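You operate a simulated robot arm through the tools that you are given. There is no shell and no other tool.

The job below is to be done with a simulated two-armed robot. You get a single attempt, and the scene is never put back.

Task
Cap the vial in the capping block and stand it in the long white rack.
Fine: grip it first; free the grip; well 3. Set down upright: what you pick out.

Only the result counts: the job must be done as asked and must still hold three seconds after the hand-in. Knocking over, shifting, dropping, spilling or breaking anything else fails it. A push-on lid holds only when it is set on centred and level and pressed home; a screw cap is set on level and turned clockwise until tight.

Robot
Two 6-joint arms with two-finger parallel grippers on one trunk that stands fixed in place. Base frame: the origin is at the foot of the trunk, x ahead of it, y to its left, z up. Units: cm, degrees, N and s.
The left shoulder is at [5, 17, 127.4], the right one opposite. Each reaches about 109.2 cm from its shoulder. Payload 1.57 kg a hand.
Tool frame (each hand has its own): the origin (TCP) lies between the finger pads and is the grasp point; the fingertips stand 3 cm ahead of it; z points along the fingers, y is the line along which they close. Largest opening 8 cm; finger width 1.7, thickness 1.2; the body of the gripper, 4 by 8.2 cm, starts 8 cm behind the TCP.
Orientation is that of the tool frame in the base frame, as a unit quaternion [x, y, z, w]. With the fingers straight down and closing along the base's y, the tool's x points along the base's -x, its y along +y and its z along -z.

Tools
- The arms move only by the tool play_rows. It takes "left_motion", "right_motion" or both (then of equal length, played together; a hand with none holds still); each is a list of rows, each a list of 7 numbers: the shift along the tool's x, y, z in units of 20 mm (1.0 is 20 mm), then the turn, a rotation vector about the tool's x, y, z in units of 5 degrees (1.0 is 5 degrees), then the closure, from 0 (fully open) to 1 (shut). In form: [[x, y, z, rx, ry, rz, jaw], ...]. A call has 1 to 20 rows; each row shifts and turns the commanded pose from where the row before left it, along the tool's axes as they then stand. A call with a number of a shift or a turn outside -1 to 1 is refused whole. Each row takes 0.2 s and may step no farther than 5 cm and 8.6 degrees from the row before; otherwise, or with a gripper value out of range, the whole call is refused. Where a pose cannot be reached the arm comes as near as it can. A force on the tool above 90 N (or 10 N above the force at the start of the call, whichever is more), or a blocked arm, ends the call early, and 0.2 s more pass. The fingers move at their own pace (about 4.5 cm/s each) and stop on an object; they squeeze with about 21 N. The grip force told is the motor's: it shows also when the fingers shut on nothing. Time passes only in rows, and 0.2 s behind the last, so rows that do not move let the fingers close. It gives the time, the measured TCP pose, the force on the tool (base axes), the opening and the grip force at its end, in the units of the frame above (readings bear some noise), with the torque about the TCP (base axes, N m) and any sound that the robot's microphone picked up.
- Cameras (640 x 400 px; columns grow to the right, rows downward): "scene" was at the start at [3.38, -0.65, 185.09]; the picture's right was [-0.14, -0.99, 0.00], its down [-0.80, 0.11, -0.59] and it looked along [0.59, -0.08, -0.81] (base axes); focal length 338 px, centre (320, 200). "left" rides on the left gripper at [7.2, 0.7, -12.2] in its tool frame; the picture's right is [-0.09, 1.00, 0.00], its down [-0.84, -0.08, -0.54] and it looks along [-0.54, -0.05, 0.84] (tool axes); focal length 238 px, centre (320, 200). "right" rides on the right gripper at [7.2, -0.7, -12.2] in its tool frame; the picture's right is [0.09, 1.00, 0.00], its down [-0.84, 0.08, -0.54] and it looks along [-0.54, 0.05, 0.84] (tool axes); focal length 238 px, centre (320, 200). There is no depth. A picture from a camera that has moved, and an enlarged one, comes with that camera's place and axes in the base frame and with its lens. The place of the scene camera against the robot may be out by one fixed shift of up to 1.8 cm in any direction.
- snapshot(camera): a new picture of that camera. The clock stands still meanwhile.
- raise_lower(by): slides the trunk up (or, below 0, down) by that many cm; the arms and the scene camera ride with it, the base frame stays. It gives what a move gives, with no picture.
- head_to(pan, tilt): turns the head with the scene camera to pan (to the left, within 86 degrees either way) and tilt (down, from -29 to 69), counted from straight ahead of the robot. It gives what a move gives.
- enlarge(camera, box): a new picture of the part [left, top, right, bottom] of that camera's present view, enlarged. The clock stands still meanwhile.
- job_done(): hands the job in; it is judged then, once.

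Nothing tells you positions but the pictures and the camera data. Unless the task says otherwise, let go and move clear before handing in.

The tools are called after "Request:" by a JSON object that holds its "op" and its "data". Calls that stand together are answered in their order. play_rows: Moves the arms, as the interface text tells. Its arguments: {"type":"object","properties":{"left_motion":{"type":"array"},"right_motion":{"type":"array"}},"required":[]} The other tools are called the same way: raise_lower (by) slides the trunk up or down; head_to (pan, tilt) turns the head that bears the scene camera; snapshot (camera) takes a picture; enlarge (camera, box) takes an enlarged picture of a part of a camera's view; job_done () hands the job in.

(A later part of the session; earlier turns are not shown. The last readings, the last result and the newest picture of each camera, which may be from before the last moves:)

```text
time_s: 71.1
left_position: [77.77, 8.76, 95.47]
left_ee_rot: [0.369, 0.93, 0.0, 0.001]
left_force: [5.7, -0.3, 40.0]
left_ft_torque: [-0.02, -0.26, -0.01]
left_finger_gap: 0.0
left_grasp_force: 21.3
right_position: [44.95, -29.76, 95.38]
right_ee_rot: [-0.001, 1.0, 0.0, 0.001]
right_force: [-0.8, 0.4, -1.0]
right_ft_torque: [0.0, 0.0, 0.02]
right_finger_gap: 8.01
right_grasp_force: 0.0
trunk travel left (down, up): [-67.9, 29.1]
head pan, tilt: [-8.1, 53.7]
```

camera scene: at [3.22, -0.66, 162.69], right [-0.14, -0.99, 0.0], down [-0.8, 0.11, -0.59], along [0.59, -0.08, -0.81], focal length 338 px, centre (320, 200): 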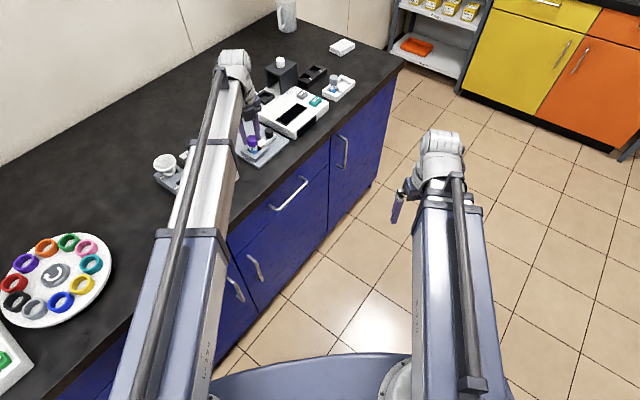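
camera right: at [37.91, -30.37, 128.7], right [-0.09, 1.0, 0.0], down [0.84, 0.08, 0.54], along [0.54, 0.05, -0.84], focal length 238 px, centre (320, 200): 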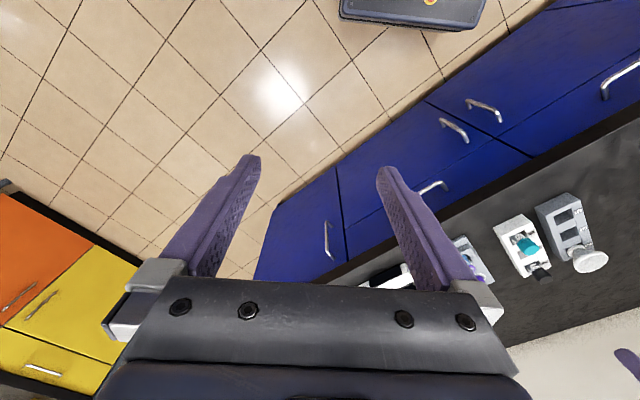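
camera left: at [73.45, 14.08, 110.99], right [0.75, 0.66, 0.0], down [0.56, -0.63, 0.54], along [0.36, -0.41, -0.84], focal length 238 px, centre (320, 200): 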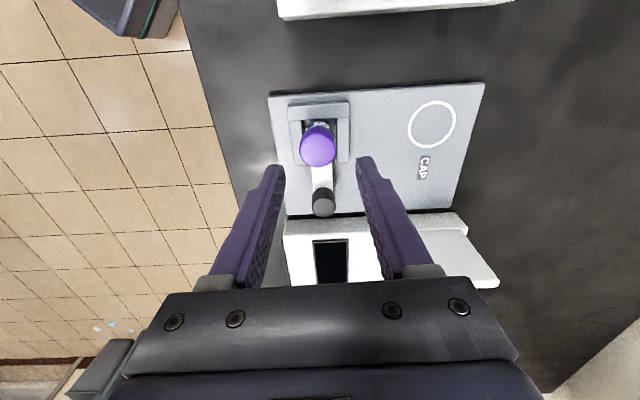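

It's solid at 40 N with no further movement or sound, so the lid is home. Now I'll rise and move over to the clamp knob to free the vial.

Request:
{"op": "raise_lower", "data": {"by": 4}}

Request:
{"op": "play_rows", "data": {"left_motion": [[-0.894, 0, 0, 0, 0, 0, 0.3], [-0.894, 0, 0, 0, 0, 0, 0.3], [-0.894, 0, 0, 0, 0, 0, 0.3], [-0.894, 0, 0, 0, 0, 0, 0.3], [0, 0, 0, 0, 0, 0, 0.3]]}}

Request:
{"op": "snapshot", "data": {"camera": "left"}}

Request:
{"op": "enlarge", "data": {"camera": "left", "box": [270, 20, 390, 180]}}

Request:
{"op": "enlarge", "data": {"camera": "scene", "box": [246, 130, 286, 165]}}

```text
time_s: 71.9
left_position: [77.85, 8.67, 99.42]
left_ee_rot: [0.369, 0.93, -0.001, 0.0]
left_force: [0.0, -0.4, 0.5]
left_ft_torque: [0.04, 0.03, 0.0]
left_finger_gap: 0.01
left_grasp_force: 21.1
right_position: [45.13, -29.68, 99.22]
right_ee_rot: [-0.001, 1.0, 0.0, 0.0]
right_force: [0.0, 0.3, 0.0]
right_ft_torque: [0.02, 0.0, -0.02]
right_finger_gap: 8.0
right_grasp_force: 0.1
trunk travel left (down, up): [-71.9, 25.1]
head pan, tilt: [-8.1, 53.7]
```

```text
time_s: 73.1
left_position: [83.14, 3.65, 99.4]
left_ee_rot: [0.369, 0.929, 0.0, -0.001]
left_force: [0.3, -0.7, 0.7]
left_ft_torque: [0.0, -0.04, -0.01]
left_finger_gap: 5.59
left_grasp_force: 0.1
right_position: [44.98, -29.66, 99.34]
right_ee_rot: [0.0, 1.0, 0.0, 0.0]
right_force: [-1.3, 0.0, 0.6]
right_ft_torque: [-0.01, -0.02, 0.0]
right_finger_gap: 8.0
right_grasp_force: 0.0
trunk travel left (down, up): [-71.9, 25.1]
head pan, tilt: [-8.1, 53.7]
```

```text
taken
camera left: at [78.4, 9.16, 111.54], right [0.75, 0.66, 0.0], down [0.56, -0.63, 0.54], along [0.36, -0.41, -0.84], focal length 238 px, centre (320, 200)
```

left: 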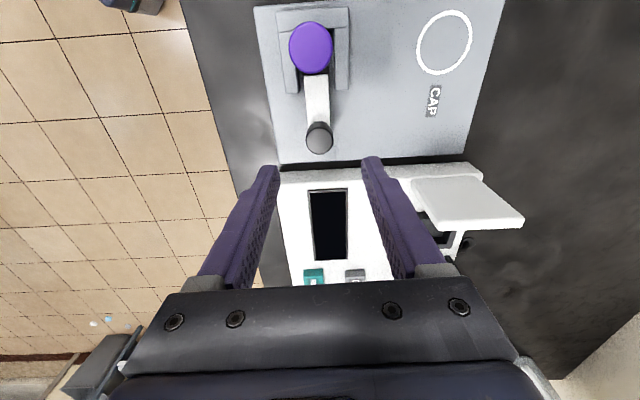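

```text
2.50 times, centred on (330, 100) of left
camera zoom: at [78.4, 9.16, 111.54], right [0.75, 0.66, 0.0], down [0.56, -0.63, 0.54], along [0.36, -0.41, -0.84], focal length 596 px, centre (295, 450)
```

zoom: 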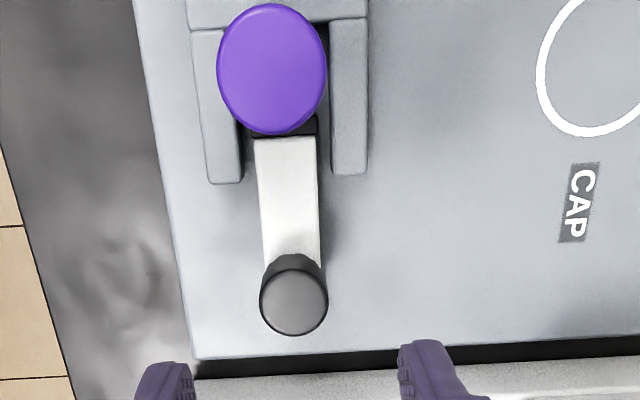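

```text
11.43 times, centred on (266, 148) of scene
camera zoom: at [3.37, -0.64, 168.04], right [-0.14, -0.99, 0.0], down [-0.8, 0.11, -0.59], along [0.59, -0.08, -0.81], focal length 3866 px, centre (937, 800)
```

zoom: 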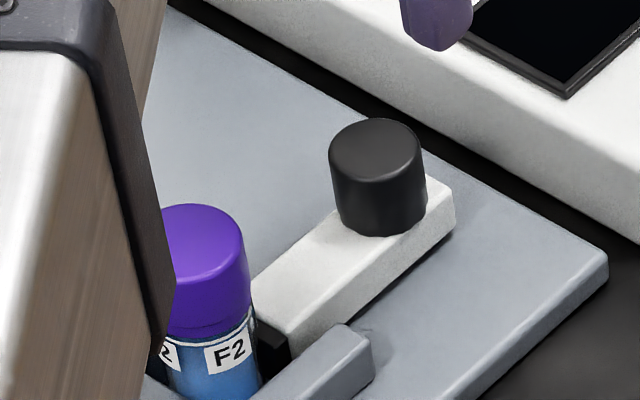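

The knob is right under the hand. I'll lower, grip it and draw the slide back.

Request:
{"op": "raise_lower", "data": {"by": -7.6}}

Request:
{"op": "play_rows", "data": {"left_motion": [[0, 0, 0, 0, 0, 0, 0.5], [0, 0, 0, 0, 0, 0, 0.65], [0, 0, 0, 0, 0, 0, 0.8], [0, 0, 0, 0, 0, 0, 1], [0, 0, 0, 0, 0, 0, 1]]}}

Request:
{"op": "snapshot", "data": {"camera": "left"}}

```text
time_s: 74.2
left_position: [83.14, 3.8, 91.72]
left_ee_rot: [0.369, 0.93, 0.0, 0.0]
left_force: [-0.2, -1.2, 1.0]
left_ft_torque: [0.0, 0.05, 0.01]
left_finger_gap: 5.59
left_grasp_force: 0.2
right_position: [45.11, -29.69, 91.79]
right_ee_rot: [0.0, 1.0, 0.0, 0.0]
right_force: [-0.2, 0.0, 0.0]
right_ft_torque: [-0.02, -0.01, -0.04]
right_finger_gap: 7.99
right_grasp_force: 0.1
trunk travel left (down, up): [-64.3, 32.7]
head pan, tilt: [-8.1, 53.7]
```

```text
time_s: 75.5
left_position: [83.14, 3.57, 91.82]
left_ee_rot: [0.369, 0.929, 0.0, 0.0]
left_force: [-5.8, -3.0, -3.8]
left_ft_torque: [0.14, -0.09, -0.01]
left_finger_gap: 2.47
left_grasp_force: 36.6
right_position: [44.98, -29.62, 91.79]
right_ee_rot: [-0.001, 1.0, 0.0, 0.0]
right_force: [-0.2, -0.1, -0.6]
right_ft_torque: [0.01, 0.01, -0.03]
right_finger_gap: 8.0
right_grasp_force: 0.0
trunk travel left (down, up): [-64.3, 32.7]
head pan, tilt: [-8.1, 53.7]
```

```text
taken
camera left: at [78.36, 9.11, 103.94], right [0.75, 0.66, 0.0], down [0.56, -0.63, 0.54], along [0.36, -0.41, -0.84], focal length 238 px, centre (320, 200)
```

left: 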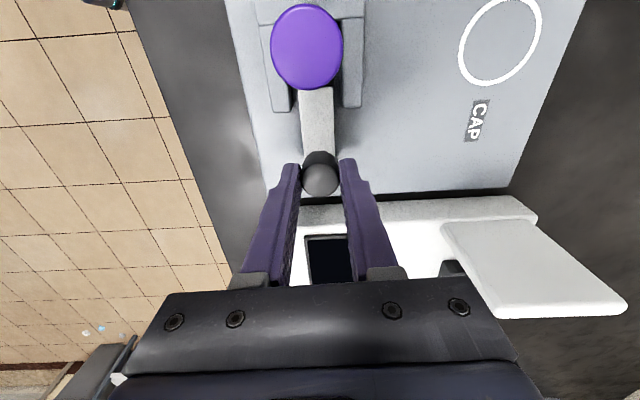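

The knob is gripped. I'll pull the slide back about 1.3 cm, its original position, in small steps.

Request:
{"op": "play_rows", "data": {"left_motion": [[-0.1, 0, 0, 0, 0, 0, 1], [-0.1, 0, 0, 0, 0, 0, 1], [-0.1, 0, 0, 0, 0, 0, 1], [-0.1, 0, 0, 0, 0, 0, 1], [-0.1, 0, 0, 0, 0, 0, 1], [-0.1, 0, 0, 0, 0, 0, 1], [-0.05, 0, 0, 0, 0, 0, 1]]}}

Request:
{"op": "snapshot", "data": {"camera": "left"}}

Request:
{"op": "enlarge", "data": {"camera": "left", "box": [240, 0, 400, 110]}}

```text
time_s: 77.0
left_position: [84.01, 2.82, 91.84]
left_ee_rot: [0.369, 0.929, 0.0, -0.002]
left_force: [-13.4, -6.7, -9.0]
left_ft_torque: [-0.04, 0.02, -0.06]
left_finger_gap: 2.48
left_grasp_force: 36.4
right_position: [44.98, -29.64, 91.68]
right_ee_rot: [0.0, 1.0, 0.0, 0.0]
right_force: [-0.4, 0.7, 0.0]
right_ft_torque: [-0.01, -0.02, -0.02]
right_finger_gap: 8.02
right_grasp_force: 0.0
trunk travel left (down, up): [-64.3, 32.7]
head pan, tilt: [-8.1, 53.7]
```

```text
taken
camera left: at [79.26, 8.22, 103.96], right [0.75, 0.66, 0.0], down [0.56, -0.63, 0.54], along [0.36, -0.41, -0.84], focal length 238 px, centre (320, 200)
```

left: 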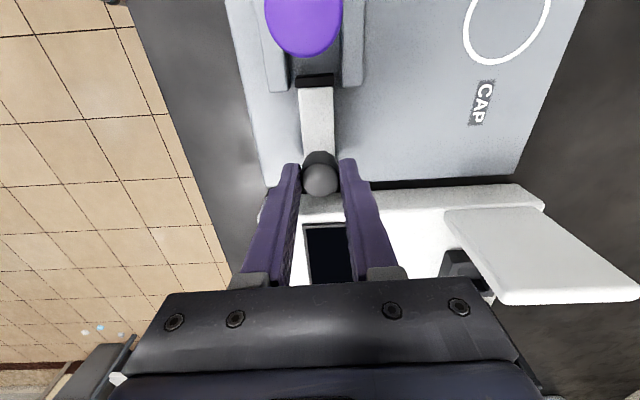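

```text
3.64 times, centred on (320, 55) of left
camera zoom: at [79.26, 8.22, 103.96], right [0.75, 0.66, 0.0], down [0.56, -0.63, 0.54], along [0.36, -0.41, -0.84], focal length 867 px, centre (320, 727)
```

zoom: 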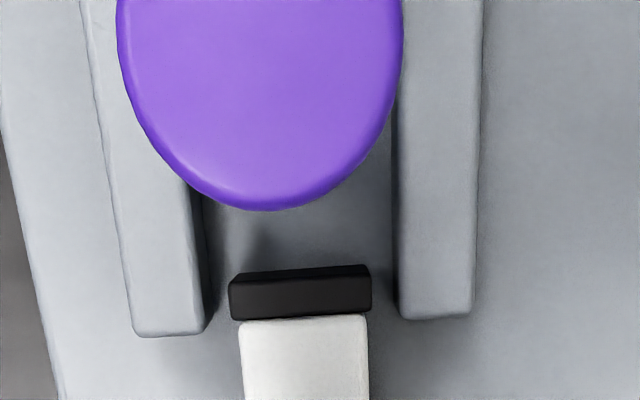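

The pad is well clear of the vial and the slide is back at its starting position. I'll let go of the knob and rise.

Request:
{"op": "play_rows", "data": {"left_motion": [[0, 0, 0, 0, 0, 0, 0.6], [0, 0, 0, 0, 0, 0, 0.4], [0, 0, 0, 0, 0, 0, 0.3], [0, 0, 0, 0, 0, 0, 0.3]]}}

Request:
{"op": "raise_lower", "data": {"by": 7}}

Request:
{"op": "snapshot", "data": {"camera": "left"}}

Request:
{"op": "enlarge", "data": {"camera": "scene", "box": [246, 130, 286, 165]}}

```text
time_s: 78.0
left_position: [84.07, 2.65, 91.76]
left_ee_rot: [0.369, 0.93, 0.0, 0.0]
left_force: [-0.5, -1.2, 0.2]
left_ft_torque: [0.05, 0.01, -0.01]
left_finger_gap: 5.57
left_grasp_force: 0.1
right_position: [45.02, -29.65, 91.62]
right_ee_rot: [0.0, 1.0, 0.0, 0.0]
right_force: [-0.4, 0.4, -0.6]
right_ft_torque: [0.04, 0.01, 0.01]
right_finger_gap: 7.96
right_grasp_force: 0.1
trunk travel left (down, up): [-64.3, 32.7]
head pan, tilt: [-8.1, 53.7]
```

```text
time_s: 79.1
left_position: [84.15, 2.8, 98.7]
left_ee_rot: [0.369, 0.929, -0.002, 0.0]
left_force: [-1.1, 0.1, 0.3]
left_ft_torque: [-0.01, 0.01, 0.01]
left_finger_gap: 5.62
left_grasp_force: 0.1
right_position: [44.99, -29.67, 98.77]
right_ee_rot: [0.0, 1.0, 0.0, 0.0]
right_force: [0.4, 0.3, -0.4]
right_ft_torque: [-0.01, 0.01, 0.0]
right_finger_gap: 8.0
right_grasp_force: 0.0
trunk travel left (down, up): [-71.3, 25.7]
head pan, tilt: [-8.1, 53.7]
```

```text
taken
camera left: at [79.34, 8.27, 110.92], right [0.75, 0.66, 0.0], down [0.56, -0.63, 0.54], along [0.36, -0.41, -0.84], focal length 238 px, centre (320, 200)
```

left: 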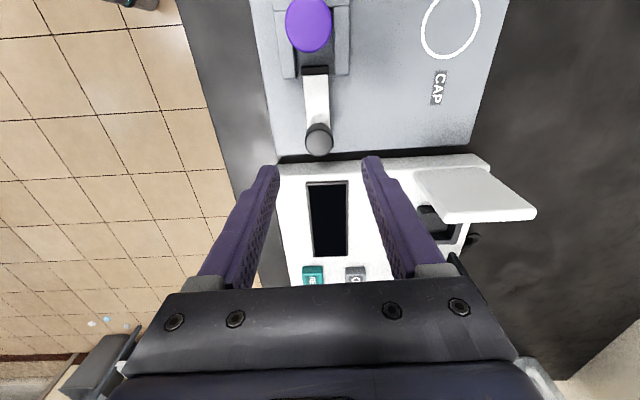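

```text
11.43 times, centred on (266, 148) of scene
camera zoom: at [3.4, -0.66, 167.43], right [-0.14, -0.99, 0.0], down [-0.8, 0.11, -0.59], along [0.59, -0.08, -0.81], focal length 3866 px, centre (937, 800)
```

zoom: 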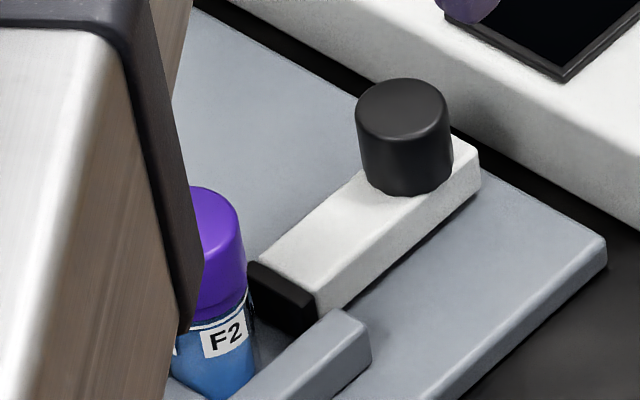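

The clamp is open and the capped vial stands free in its nest. Before lifting it, I'll look straight down on the white rack to locate well 3 and the heights around it.

Request:
{"op": "play_rows", "data": {"left_motion": [[0.953, 0.506, 0, 0, 0, 0, 0.3], [0.953, 0.506, 0, 0, 0, 0, 0.3], [0.953, 0.506, 0, 0, 0, 0, 0.3], [0.953, 0.506, 0, 0, 0, 0, 0.3], [0.953, 0.506, 0, 0, 0, 0, 0.3], [0.953, 0.506, 0, 0, 0, 0, 0.3], [0.953, 0.506, 0, 0, 0, 0, 0.3], [0, 0, 0, 0, 0, 0, 0.3]]}}

Request:
{"op": "snapshot", "data": {"camera": "left"}}

Request:
{"op": "enlarge", "data": {"camera": "left", "box": [220, 0, 440, 120]}}

Request:
{"op": "snapshot", "data": {"camera": "scene"}}

```text
time_s: 80.9
left_position: [79.17, 17.11, 98.68]
left_ee_rot: [0.369, 0.929, -0.001, -0.001]
left_force: [0.2, -0.2, 0.4]
left_ft_torque: [-0.02, 0.0, 0.02]
left_finger_gap: 5.58
left_grasp_force: 0.0
right_position: [45.14, -29.75, 98.79]
right_ee_rot: [-0.001, 1.0, 0.0, 0.0]
right_force: [-0.2, 0.2, -0.5]
right_ft_torque: [0.04, 0.01, 0.0]
right_finger_gap: 7.99
right_grasp_force: 0.2
trunk travel left (down, up): [-71.3, 25.7]
head pan, tilt: [-8.1, 53.7]
```

```text
taken
camera left: at [74.43, 22.55, 110.93], right [0.75, 0.66, 0.0], down [0.56, -0.63, 0.54], along [0.36, -0.41, -0.84], focal length 238 px, centre (320, 200)
```

left: 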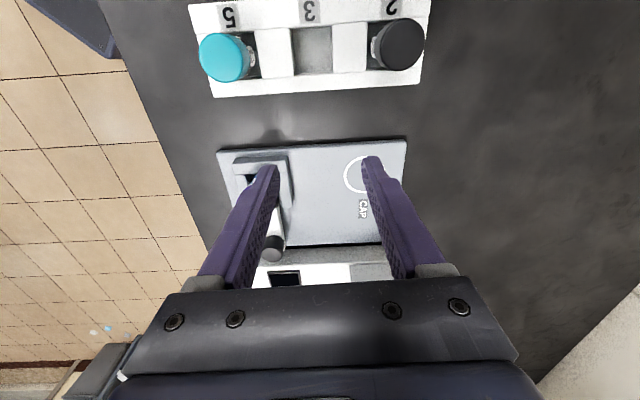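

```text
2.91 times, centred on (330, 60) of left
camera zoom: at [74.43, 22.55, 110.93], right [0.75, 0.66, 0.0], down [0.56, -0.63, 0.54], along [0.36, -0.41, -0.84], focal length 693 px, centre (291, 607)
```

zoom: 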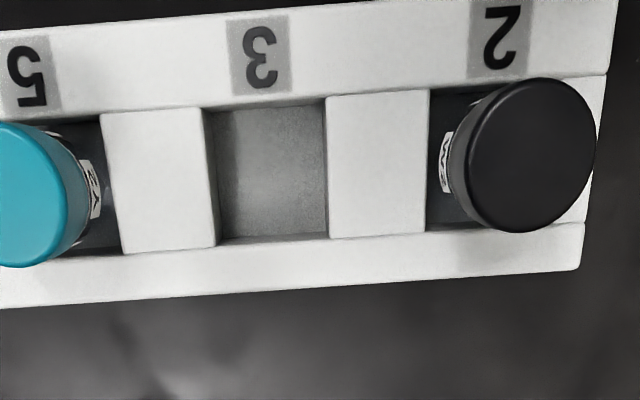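

```text
taken
camera scene: at [3.39, -0.67, 167.44], right [-0.14, -0.99, 0.0], down [-0.8, 0.11, -0.59], along [0.59, -0.08, -0.81], focal length 338 px, centre (320, 200)
```

scene: 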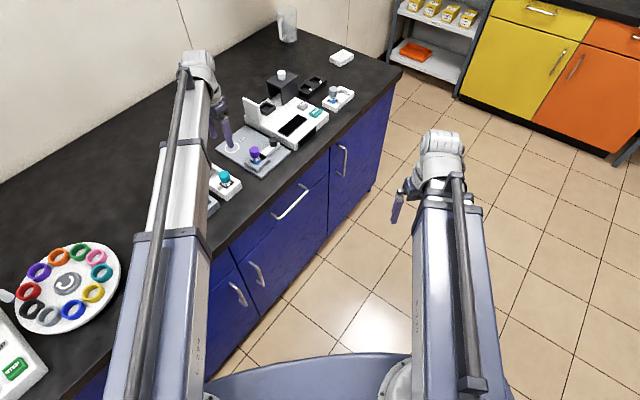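

The rack top is at z of about 88.1 and well 3 is centred near (74.2, 21.9), about 3.3 cm square and empty. The neighbouring caps top out near z 92. I'll go back over the capped vial and line up to grip it across cap and collar.

Request:
{"op": "play_rows", "data": {"left_motion": [[-0.608, -0.867, 0, 0, 0, 0, 0.3], [-0.608, -0.867, 0, 0, 0, 0, 0.3], [-0.608, -0.867, 0, 0, 0, 0, 0.3], [-0.608, -0.867, 0, 0, 0, 0, 0.3], [0, 0, 0, 0, 0, 0, 0.3]]}}

Request:
{"op": "snapshot", "data": {"camera": "left"}}

Request:
{"op": "enlarge", "data": {"camera": "left", "box": [280, 110, 360, 210]}}

Request:
{"op": "enlarge", "data": {"camera": "scene", "box": [246, 130, 286, 165]}}

```text
time_s: 82.1
left_position: [77.96, 8.84, 98.84]
left_ee_rot: [0.369, 0.929, 0.0, 0.0]
left_force: [0.0, 0.5, -0.1]
left_ft_torque: [0.03, 0.02, 0.0]
left_finger_gap: 5.59
left_grasp_force: 0.0
right_position: [45.06, -29.69, 98.81]
right_ee_rot: [0.0, 1.0, 0.0, 0.001]
right_force: [0.1, 0.2, -0.2]
right_ft_torque: [-0.01, 0.01, -0.03]
right_finger_gap: 8.0
right_grasp_force: 0.1
trunk travel left (down, up): [-71.3, 25.7]
head pan, tilt: [-8.1, 53.7]
```

```text
taken
camera left: at [73.24, 14.29, 110.93], right [0.75, 0.66, 0.0], down [0.56, -0.63, 0.54], along [0.36, -0.41, -0.84], focal length 238 px, centre (320, 200)
```

left: 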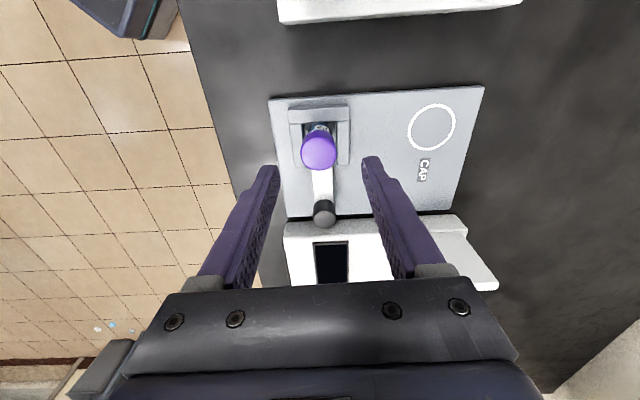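

```text
4.00 times, centred on (320, 160) of left
camera zoom: at [73.24, 14.29, 110.93], right [0.75, 0.66, 0.0], down [0.56, -0.63, 0.54], along [0.36, -0.41, -0.84], focal length 953 px, centre (320, 360)
```

zoom: 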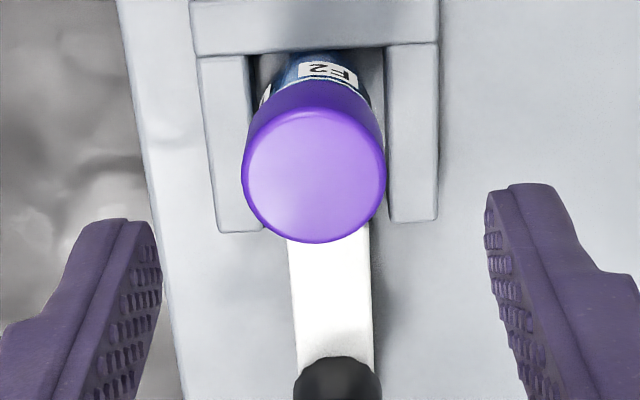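

```text
11.43 times, centred on (266, 148) of scene
camera zoom: at [3.39, -0.63, 167.44], right [-0.14, -0.99, 0.0], down [-0.8, 0.11, -0.59], along [0.59, -0.08, -0.81], focal length 3866 px, centre (937, 800)
```

zoom: 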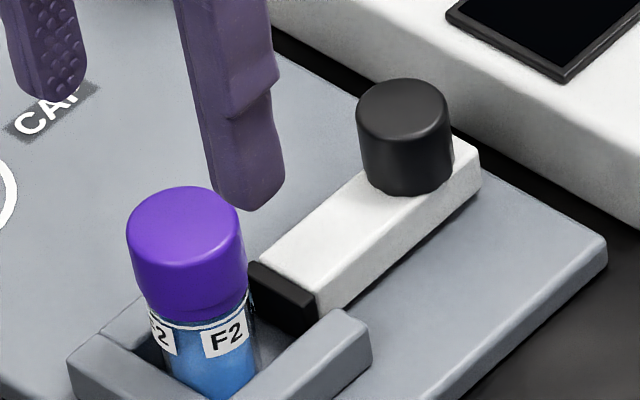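

The hand is within about a millimetre of the vial's axis. I'll nudge sideways, lower so the fingertips reach just below the collar, and check before closing.

Request:
{"op": "play_rows", "data": {"left_motion": [[-0.02, -0.06, 0, 0, 0, 0, 0.35], [0, 0, 0, 0, 0, 0, 0.35]]}}

Request:
{"op": "raise_lower", "data": {"by": -6.2}}

Request:
{"op": "enlarge", "data": {"camera": "left", "box": [260, 100, 380, 220]}}

Request:
{"op": "enlarge", "data": {"camera": "scene", "box": [246, 130, 276, 160]}}

```text
time_s: 82.7
left_position: [77.89, 8.51, 98.69]
left_ee_rot: [0.369, 0.93, -0.001, 0.0]
left_force: [-0.7, -0.9, -0.6]
left_ft_torque: [-0.02, 0.02, 0.02]
left_finger_gap: 5.21
left_grasp_force: 0.2
right_position: [44.99, -29.75, 98.75]
right_ee_rot: [0.001, 1.0, 0.0, -0.001]
right_force: [0.2, -0.4, 0.9]
right_ft_torque: [0.0, -0.01, -0.01]
right_finger_gap: 8.01
right_grasp_force: 0.1
trunk travel left (down, up): [-71.3, 25.7]
head pan, tilt: [-8.1, 53.7]
```

```text
time_s: 83.8
left_position: [77.91, 8.64, 92.58]
left_ee_rot: [0.37, 0.929, -0.001, -0.001]
left_force: [0.4, 1.2, 0.0]
left_ft_torque: [0.03, 0.0, 0.02]
left_finger_gap: 5.2
left_grasp_force: 0.0
right_position: [45.17, -29.62, 92.61]
right_ee_rot: [0.0, 1.0, 0.0, -0.001]
right_force: [0.6, 0.3, 0.8]
right_ft_torque: [-0.05, -0.03, -0.02]
right_finger_gap: 7.99
right_grasp_force: 0.2
trunk travel left (down, up): [-65.1, 31.9]
head pan, tilt: [-8.1, 53.7]
```

```text
3.33 times, centred on (320, 160) of left
camera zoom: at [73.18, 14.15, 104.75], right [0.75, 0.66, 0.0], down [0.56, -0.63, 0.54], along [0.36, -0.41, -0.84], focal length 794 px, centre (320, 333)
```

zoom: 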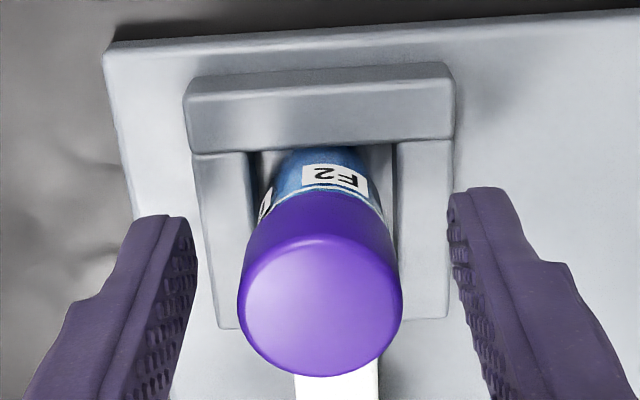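

```text
13.33 times, centred on (261, 145) of scene
camera zoom: at [3.36, -0.65, 161.24], right [-0.14, -0.99, 0.0], down [-0.8, 0.11, -0.59], along [0.59, -0.08, -0.81], focal length 4510 px, centre (1107, 933)
```

zoom: 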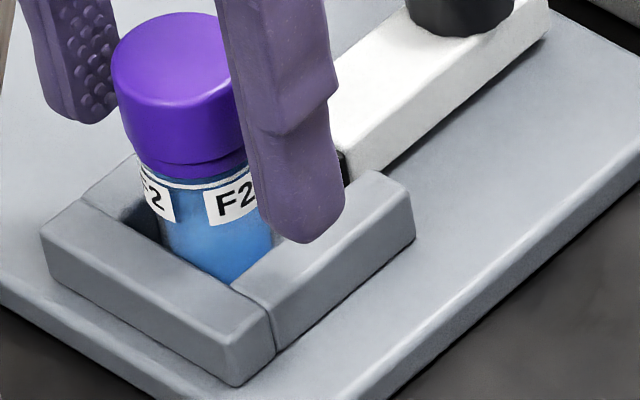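

The fingers straddle the cap and collar evenly. I'll close gently in steps and listen for any snap.

Request:
{"op": "play_rows", "data": {"left_motion": [[0, 0, 0, 0, 0, 0, 0.5], [0, 0, 0, 0, 0, 0, 0.58], [0, 0, 0, 0, 0, 0, 0.61], [0, 0, 0, 0, 0, 0, 0.62], [0, 0, 0, 0, 0, 0, 0.625], [0, 0, 0, 0, 0, 0, 0.63], [0, 0, 0, 0, 0, 0, 0.635], [0, 0, 0, 0, 0, 0, 0.64]]}}

Request:
{"op": "play_rows", "data": {"left_motion": [[0, 0, 0, 0, 0, 0, 0.645], [0, 0, 0, 0, 0, 0, 0.65], [0, 0, 0, 0, 0, 0, 0.655], [0, 0, 0, 0, 0, 0, 0.66], [0, 0, 0, 0, 0, 0, 0.67], [0, 0, 0, 0, 0, 0, 0.68]]}}

Request:
{"op": "enlarge", "data": {"camera": "left", "box": [260, 100, 380, 220]}}

Request:
{"op": "enlarge", "data": {"camera": "scene", "box": [246, 130, 276, 160]}}

```text
time_s: 85.5
left_position: [77.97, 8.56, 92.45]
left_ee_rot: [0.369, 0.929, -0.001, -0.001]
left_force: [-0.4, -0.1, -0.1]
left_ft_torque: [-0.04, 0.03, 0.02]
left_finger_gap: 2.99
left_grasp_force: 2.5
right_position: [45.13, -29.73, 92.56]
right_ee_rot: [0.0, 1.0, 0.0, 0.0]
right_force: [0.6, 0.1, -0.5]
right_ft_torque: [0.02, 0.01, -0.03]
right_finger_gap: 8.0
right_grasp_force: 0.0
trunk travel left (down, up): [-65.1, 31.9]
head pan, tilt: [-8.1, 53.7]
```

```text
time_s: 87.0
left_position: [77.81, 8.6, 92.56]
left_ee_rot: [0.369, 0.929, -0.001, 0.0]
left_force: [0.4, -0.1, -0.3]
left_ft_torque: [-0.03, 0.0, 0.0]
left_finger_gap: 2.9
left_grasp_force: 21.1
right_position: [44.95, -29.69, 92.59]
right_ee_rot: [-0.001, 1.0, 0.001, 0.0]
right_force: [-0.4, 0.4, 0.5]
right_ft_torque: [0.0, 0.03, -0.02]
right_finger_gap: 7.99
right_grasp_force: 0.0
trunk travel left (down, up): [-65.1, 31.9]
head pan, tilt: [-8.1, 53.7]
```

```text
3.33 times, centred on (320, 160) of left
camera zoom: at [73.2, 14.14, 104.74], right [0.75, 0.66, 0.0], down [0.56, -0.63, 0.54], along [0.36, -0.41, -0.84], focal length 794 px, centre (320, 333)
```

zoom: 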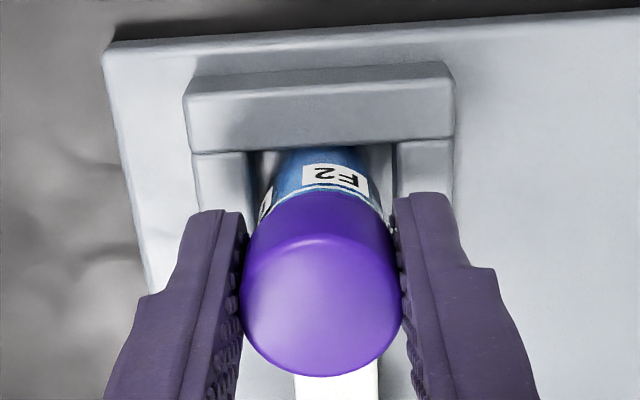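

```text
13.33 times, centred on (261, 145) of scene
camera zoom: at [3.38, -0.65, 161.24], right [-0.14, -0.99, 0.0], down [-0.8, 0.11, -0.59], along [0.59, -0.08, -0.81], focal length 4510 px, centre (1107, 933)
```

zoom: 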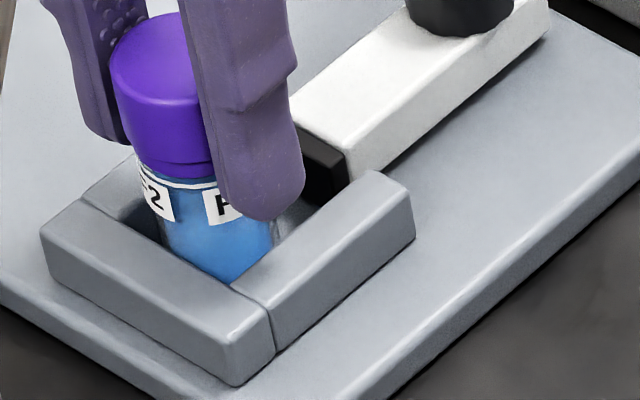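

The vial is gripped at 2.90 cm with no snap. I'll lift a few millimetres and check that the vial comes up with its cap.

Request:
{"op": "raise_lower", "data": {"by": 0.3}}

Request:
{"op": "raise_lower", "data": {"by": 1.0}}

Request:
{"op": "enlarge", "data": {"camera": "left", "box": [260, 100, 380, 220]}}

Request:
{"op": "enlarge", "data": {"camera": "scene", "box": [246, 130, 276, 160]}}

```text
time_s: 87.5
left_position: [77.83, 8.68, 92.8]
left_ee_rot: [0.369, 0.929, -0.001, 0.0]
left_force: [0.3, -1.2, 0.0]
left_ft_torque: [0.03, 0.03, 0.0]
left_finger_gap: 2.9
left_grasp_force: 20.8
right_position: [45.12, -29.69, 92.91]
right_ee_rot: [0.0, 1.0, 0.0, 0.0]
right_force: [0.2, -0.2, -0.1]
right_ft_torque: [-0.02, 0.0, -0.01]
right_finger_gap: 7.97
right_grasp_force: 0.1
trunk travel left (down, up): [-65.4, 31.6]
head pan, tilt: [-8.1, 53.7]
```

```text
time_s: 88.0
left_position: [77.83, 8.71, 93.68]
left_ee_rot: [0.368, 0.93, -0.001, 0.001]
left_force: [-0.7, 0.3, -0.8]
left_ft_torque: [-0.01, 0.0, 0.02]
left_finger_gap: 2.9
left_grasp_force: 21.2
right_position: [45.01, -29.67, 93.93]
right_ee_rot: [0.0, 1.0, 0.001, -0.001]
right_force: [0.3, 0.2, 0.1]
right_ft_torque: [0.02, 0.06, 0.01]
right_finger_gap: 8.0
right_grasp_force: 0.0
trunk travel left (down, up): [-66.4, 30.6]
head pan, tilt: [-8.1, 53.7]
```

```text
3.33 times, centred on (320, 160) of left
camera zoom: at [73.21, 14.14, 106.03], right [0.75, 0.66, 0.0], down [0.56, -0.63, 0.54], along [0.36, -0.41, -0.84], focal length 794 px, centre (320, 333)
```

zoom: 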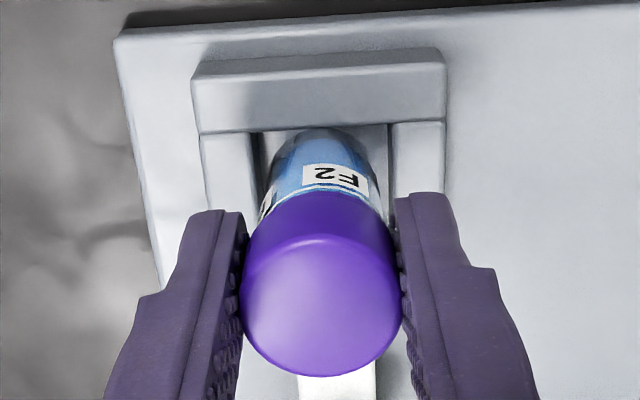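

```text
13.33 times, centred on (261, 145) of scene
camera zoom: at [3.4, -0.65, 162.54], right [-0.14, -0.99, 0.0], down [-0.8, 0.11, -0.59], along [0.59, -0.08, -0.81], focal length 4510 px, centre (1107, 933)
```

zoom: 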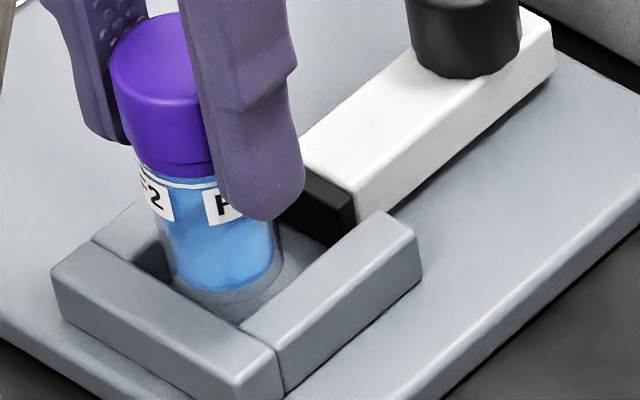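

The vial lifts cleanly with its cap on and hangs upright. I'll raise it well clear of the neighbouring caps and carry it over well 3.

Request:
{"op": "raise_lower", "data": {"by": 6.7}}

Request:
{"op": "play_rows", "data": {"left_motion": [[0.844, 0.501, 0, 0, 0, 0, 0.75], [0.844, 0.501, 0, 0, 0, 0, 0.75], [0.844, 0.501, 0, 0, 0, 0, 0.75], [0.844, 0.501, 0, 0, 0, 0, 0.75], [0.844, 0.501, 0, 0, 0, 0, 0.75], [0.844, 0.501, 0, 0, 0, 0, 0.75], [0.844, 0.501, 0, 0, 0, 0, 0.75], [0, 0, 0, 0, 0, 0, 0.75], [0, 0, 0, 0, 0, 0, 0.75]]}}

Request:
{"op": "snapshot", "data": {"camera": "left"}}

Request:
{"op": "enlarge", "data": {"camera": "left", "box": [220, 80, 420, 220]}}

Request:
{"op": "snapshot", "data": {"camera": "scene"}}

```text
time_s: 89.1
left_position: [77.95, 8.61, 100.42]
left_ee_rot: [0.369, 0.929, -0.001, 0.0]
left_force: [0.7, -0.2, -0.7]
left_ft_torque: [-0.03, -0.01, -0.04]
left_finger_gap: 2.9
left_grasp_force: 20.7
right_position: [45.03, -29.59, 100.53]
right_ee_rot: [0.0, 1.0, -0.001, 0.001]
right_force: [-0.2, 0.3, -0.4]
right_ft_torque: [0.0, 0.02, 0.0]
right_finger_gap: 8.02
right_grasp_force: 0.1
trunk travel left (down, up): [-73.1, 23.9]
head pan, tilt: [-8.1, 53.7]
```

```text
time_s: 91.1
left_position: [74.1, 21.94, 100.49]
left_ee_rot: [0.369, 0.929, -0.001, 0.001]
left_force: [0.2, -0.2, -0.6]
left_ft_torque: [0.0, 0.0, 0.01]
left_finger_gap: 2.89
left_grasp_force: 20.8
right_position: [44.98, -29.6, 100.65]
right_ee_rot: [0.0, 1.0, 0.0, 0.0]
right_force: [0.6, 0.6, 0.5]
right_ft_torque: [0.05, 0.0, 0.0]
right_finger_gap: 7.99
right_grasp_force: 0.0
trunk travel left (down, up): [-73.1, 23.9]
head pan, tilt: [-8.1, 53.7]
```

```text
taken
camera left: at [69.34, 27.41, 112.74], right [0.75, 0.66, 0.0], down [0.56, -0.63, 0.54], along [0.36, -0.41, -0.84], focal length 238 px, centre (320, 200)
```

left: 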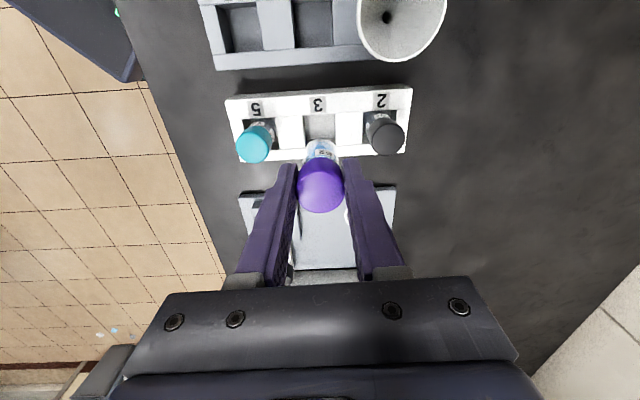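

```text
2.86 times, centred on (320, 150) of left
camera zoom: at [69.34, 27.41, 112.74], right [0.75, 0.66, 0.0], down [0.56, -0.63, 0.54], along [0.36, -0.41, -0.84], focal length 681 px, centre (320, 343)
```

zoom: 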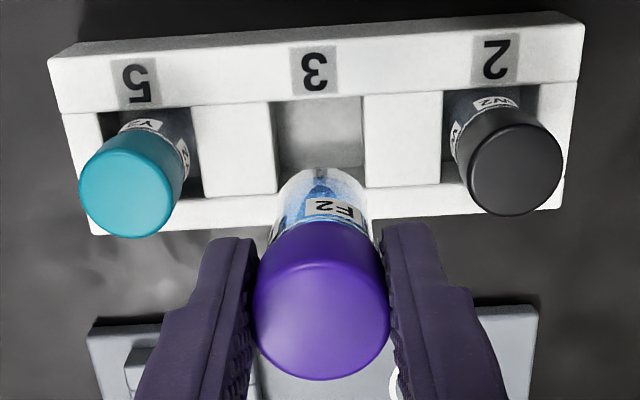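

```text
taken
camera scene: at [3.38, -0.64, 169.24], right [-0.14, -0.99, 0.0], down [-0.8, 0.11, -0.59], along [0.59, -0.08, -0.81], focal length 338 px, centre (320, 200)
```

scene: 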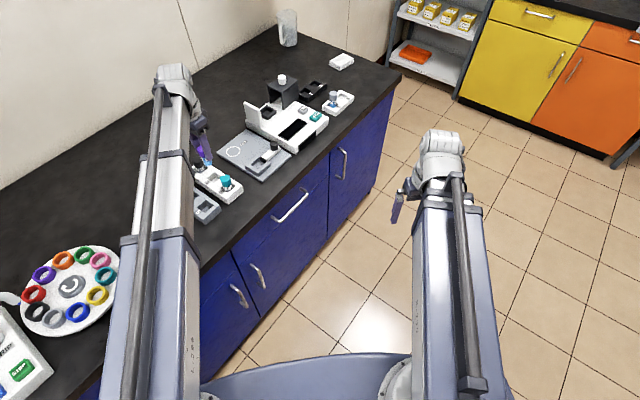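

The vial hangs upright over well 3, about 1 mm off along one axis. I'll correct that and lower to just above the opening.

Request:
{"op": "play_rows", "data": {"left_motion": [[-0.055, -0.01, 0, 0, 0, 0, 0.75], [0, 0, 0, 0, 0, 0, 0.75]]}}

Request:
{"op": "raise_lower", "data": {"by": -5.4}}

Request:
{"op": "snapshot", "data": {"camera": "left"}}

Request:
{"op": "enlarge", "data": {"camera": "left", "box": [240, 60, 400, 220]}}

Request:
{"op": "enlarge", "data": {"camera": "scene", "box": [180, 120, 250, 190]}}

```text
time_s: 91.7
left_position: [74.12, 21.89, 100.55]
left_ee_rot: [0.369, 0.929, -0.002, 0.0]
left_force: [-0.5, 0.2, -0.1]
left_ft_torque: [0.01, -0.01, -0.02]
left_finger_gap: 2.88
left_grasp_force: 20.3
right_position: [45.08, -29.67, 100.66]
right_ee_rot: [0.0, 1.0, 0.0, 0.0]
right_force: [0.5, 0.5, -0.9]
right_ft_torque: [-0.01, 0.01, 0.0]
right_finger_gap: 8.01
right_grasp_force: 0.1
trunk travel left (down, up): [-73.1, 23.9]
head pan, tilt: [-8.1, 53.7]
```

```text
time_s: 92.7
left_position: [74.19, 21.68, 95.1]
left_ee_rot: [0.369, 0.929, 0.0, -0.001]
left_force: [0.6, 0.3, -0.5]
left_ft_torque: [0.01, 0.0, 0.0]
left_finger_gap: 2.89
left_grasp_force: 21.1
right_position: [45.07, -29.74, 95.21]
right_ee_rot: [0.0, 1.0, -0.001, 0.001]
right_force: [-0.8, -0.2, 0.2]
right_ft_torque: [0.0, 0.0, -0.01]
right_finger_gap: 8.01
right_grasp_force: 0.1
trunk travel left (down, up): [-67.7, 29.3]
head pan, tilt: [-8.1, 53.7]
```

```text
taken
camera left: at [69.4, 27.29, 107.35], right [0.75, 0.66, 0.0], down [0.56, -0.63, 0.54], along [0.36, -0.41, -0.84], focal length 238 px, centre (320, 200)
```

left: 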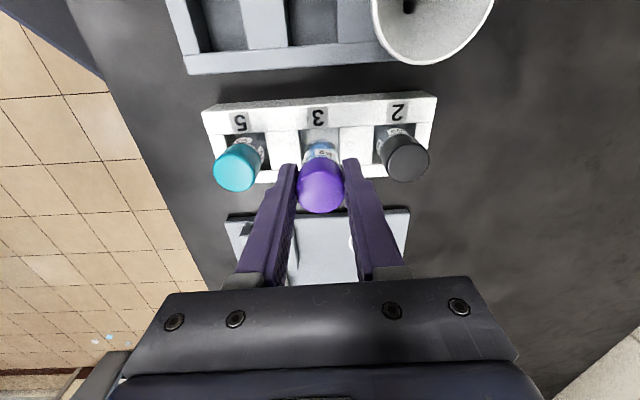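

```text
2.50 times, centred on (320, 140) of left
camera zoom: at [69.4, 27.29, 107.35], right [0.75, 0.66, 0.0], down [0.56, -0.63, 0.54], along [0.36, -0.41, -0.84], focal length 596 px, centre (320, 350)
```

zoom: 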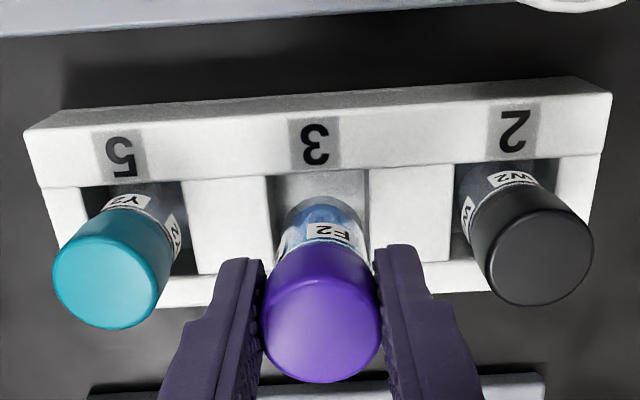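

```text
5.71 times, centred on (215, 155) of scene
camera zoom: at [3.37, -0.65, 163.84], right [-0.14, -0.99, 0.0], down [-0.8, 0.11, -0.59], along [0.59, -0.08, -0.81], focal length 1933 px, centre (920, 457)
```

zoom: 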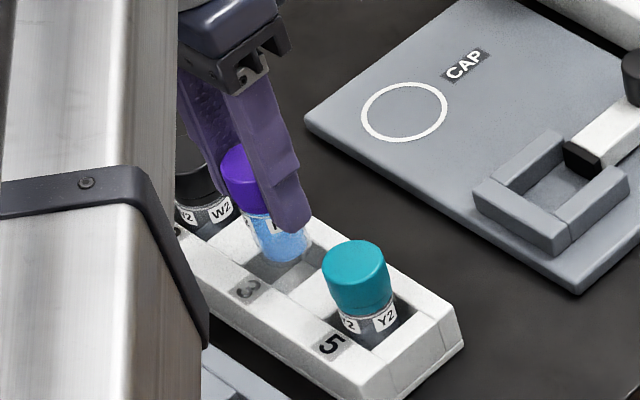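

The vial's base is centred just above the opening. I'll lower it into the well step by step and watch for contact.

Request:
{"op": "raise_lower", "data": {"by": -1.2}}

Request:
{"op": "raise_lower", "data": {"by": -0.8}}

Request:
{"op": "enlarge", "data": {"camera": "left", "box": [240, 60, 400, 220]}}

Request:
{"op": "enlarge", "data": {"camera": "scene", "box": [190, 120, 240, 170]}}

```text
time_s: 93.3
left_position: [74.04, 21.79, 93.9]
left_ee_rot: [0.368, 0.93, -0.001, 0.0]
left_force: [0.1, 0.1, -1.0]
left_ft_torque: [0.0, -0.01, 0.0]
left_finger_gap: 2.88
left_grasp_force: 20.7
right_position: [45.14, -29.74, 94.02]
right_ee_rot: [0.0, 1.0, 0.0, 0.0]
right_force: [-0.2, -0.2, 0.0]
right_ft_torque: [-0.04, 0.02, -0.01]
right_finger_gap: 8.02
right_grasp_force: 0.0
trunk travel left (down, up): [-66.5, 30.5]
head pan, tilt: [-8.1, 53.7]
```

```text
time_s: 93.8
left_position: [74.04, 21.87, 93.01]
left_ee_rot: [0.368, 0.93, -0.001, 0.0]
left_force: [0.3, -0.3, -0.2]
left_ft_torque: [0.0, 0.02, 0.0]
left_finger_gap: 2.9
left_grasp_force: 20.7
right_position: [45.01, -29.65, 93.15]
right_ee_rot: [0.0, 1.0, 0.0, 0.0]
right_force: [-0.3, 0.1, 0.2]
right_ft_torque: [0.0, -0.01, 0.01]
right_finger_gap: 8.0
right_grasp_force: 0.1
trunk travel left (down, up): [-65.7, 31.3]
head pan, tilt: [-8.1, 53.7]
```

```text
2.50 times, centred on (320, 140) of left
camera zoom: at [69.4, 27.29, 105.34], right [0.75, 0.66, 0.0], down [0.56, -0.63, 0.54], along [0.36, -0.41, -0.84], focal length 596 px, centre (320, 350)
```

zoom: 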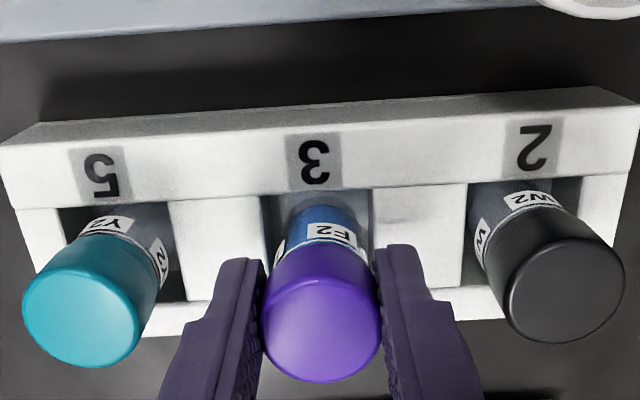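

```text
8.00 times, centred on (215, 145) of scene
camera zoom: at [3.37, -0.65, 161.84], right [-0.14, -0.99, 0.0], down [-0.8, 0.11, -0.59], along [0.59, -0.08, -0.81], focal length 2706 px, centre (1160, 640)
```

zoom: 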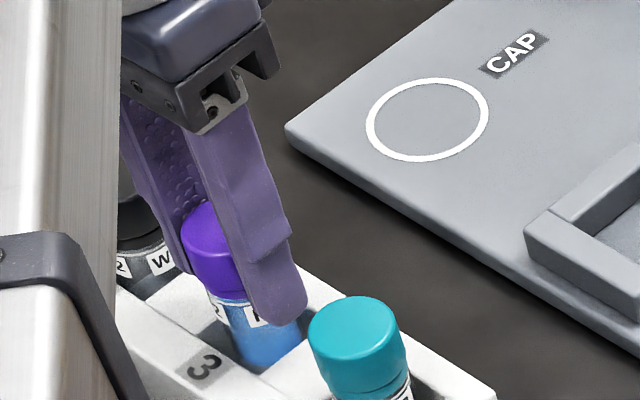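

The vial is entering the well with no contact force. I'll continue in smaller steps.

Request:
{"op": "raise_lower", "data": {"by": -0.5}}

Request:
{"op": "raise_lower", "data": {"by": -0.3}}

Request:
{"op": "raise_lower", "data": {"by": -0.2}}

Request:
{"op": "enlarge", "data": {"camera": "left", "box": [240, 60, 400, 220]}}

Request:
{"op": "enlarge", "data": {"camera": "scene", "box": [190, 120, 240, 170]}}

```text
time_s: 94.4
left_position: [74.09, 21.82, 92.66]
left_ee_rot: [0.369, 0.929, -0.002, -0.001]
left_force: [0.7, -0.5, -0.2]
left_ft_torque: [-0.05, 0.01, 0.0]
left_finger_gap: 2.89
left_grasp_force: 21.0
right_position: [45.13, -29.52, 92.75]
right_ee_rot: [0.0, 1.0, 0.0, 0.0]
right_force: [0.2, 0.4, -0.3]
right_ft_torque: [-0.02, -0.03, 0.0]
right_finger_gap: 7.99
right_grasp_force: 0.1
trunk travel left (down, up): [-65.2, 31.8]
head pan, tilt: [-8.1, 53.7]
```

```text
time_s: 94.9
left_position: [74.19, 21.86, 92.37]
left_ee_rot: [0.369, 0.93, -0.001, 0.0]
left_force: [0.8, 0.3, -0.6]
left_ft_torque: [0.0, -0.01, 0.01]
left_finger_gap: 2.89
left_grasp_force: 21.1
right_position: [45.12, -29.64, 92.27]
right_ee_rot: [0.0, 1.0, -0.001, 0.0]
right_force: [0.7, 0.0, -0.7]
right_ft_torque: [0.01, 0.0, 0.0]
right_finger_gap: 7.97
right_grasp_force: 0.2
trunk travel left (down, up): [-64.9, 32.1]
head pan, tilt: [-8.1, 53.7]
```

```text
time_s: 95.4
left_position: [74.03, 21.89, 92.17]
left_ee_rot: [0.369, 0.929, -0.002, -0.001]
left_force: [1.3, 0.5, -1.0]
left_ft_torque: [-0.01, 0.01, 0.02]
left_finger_gap: 2.9
left_grasp_force: 20.8
right_position: [44.98, -29.6, 92.08]
right_ee_rot: [0.0, 1.0, -0.001, 0.0]
right_force: [-0.3, -0.4, 0.4]
right_ft_torque: [0.03, 0.01, 0.01]
right_finger_gap: 8.0
right_grasp_force: 0.0
trunk travel left (down, up): [-64.7, 32.3]
head pan, tilt: [-8.1, 53.7]
```

```text
2.50 times, centred on (320, 140) of left
camera zoom: at [69.41, 27.29, 104.34], right [0.75, 0.66, 0.0], down [0.56, -0.63, 0.54], along [0.36, -0.41, -0.84], focal length 596 px, centre (320, 350)
```

zoom: 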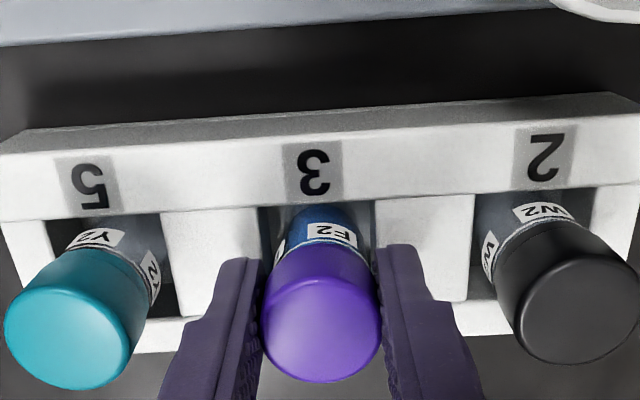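

```text
8.00 times, centred on (215, 145) of scene
camera zoom: at [3.38, -0.65, 160.84], right [-0.14, -0.99, 0.0], down [-0.8, 0.11, -0.59], along [0.59, -0.08, -0.81], focal length 2706 px, centre (1160, 640)
```

zoom: 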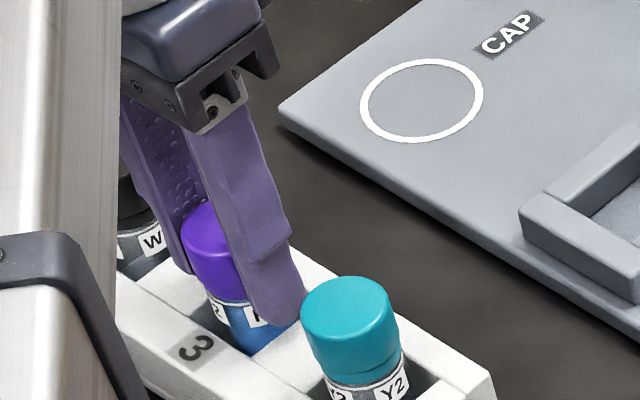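

No contact yet, and the fingertips are still about 1 cm above the rack. I'll keep lowering in 2 mm steps.

Request:
{"op": "raise_lower", "data": {"by": -0.2}}

Request:
{"op": "raise_lower", "data": {"by": -0.2}}

Request:
{"op": "raise_lower", "data": {"by": -0.15}}

```text
time_s: 95.9
left_position: [74.1, 21.89, 91.91]
left_ee_rot: [0.368, 0.93, 0.0, 0.0]
left_force: [1.5, 0.8, 10.5]
left_ft_torque: [0.03, -0.1, -0.02]
left_finger_gap: 2.91
left_grasp_force: 21.3
right_position: [44.98, -29.7, 92.07]
right_ee_rot: [0.0, 1.0, 0.0, 0.001]
right_force: [-0.5, -0.5, -0.7]
right_ft_torque: [-0.01, -0.01, 0.0]
right_finger_gap: 8.0
right_grasp_force: 0.1
trunk travel left (down, up): [-64.5, 32.5]
head pan, tilt: [-8.1, 53.7]
```

```text
time_s: 96.5
left_position: [74.09, 21.86, 91.82]
left_ee_rot: [0.369, 0.929, -0.001, -0.001]
left_force: [2.3, 0.7, 23.9]
left_ft_torque: [0.01, -0.12, 0.0]
left_finger_gap: 2.87
left_grasp_force: 20.5
right_position: [44.93, -29.58, 91.82]
right_ee_rot: [0.0, 1.0, -0.001, 0.0]
right_force: [-0.3, -0.1, 1.0]
right_ft_torque: [0.02, 0.01, 0.02]
right_finger_gap: 7.99
right_grasp_force: 0.1
trunk travel left (down, up): [-64.3, 32.7]
head pan, tilt: [-8.1, 53.7]
```

```text
time_s: 97.0
left_position: [74.04, 21.84, 91.73]
left_ee_rot: [0.37, 0.929, 0.0, 0.0]
left_force: [1.8, 2.0, 23.6]
left_ft_torque: [0.04, -0.11, -0.02]
left_finger_gap: 2.89
left_grasp_force: 20.7
right_position: [45.04, -29.71, 91.71]
right_ee_rot: [0.0, 1.0, -0.001, 0.001]
right_force: [-0.7, 0.3, 0.1]
right_ft_torque: [-0.04, -0.02, -0.02]
right_finger_gap: 8.0
right_grasp_force: 0.0
trunk travel left (down, up): [-64.1, 32.9]
head pan, tilt: [-8.1, 53.7]
```

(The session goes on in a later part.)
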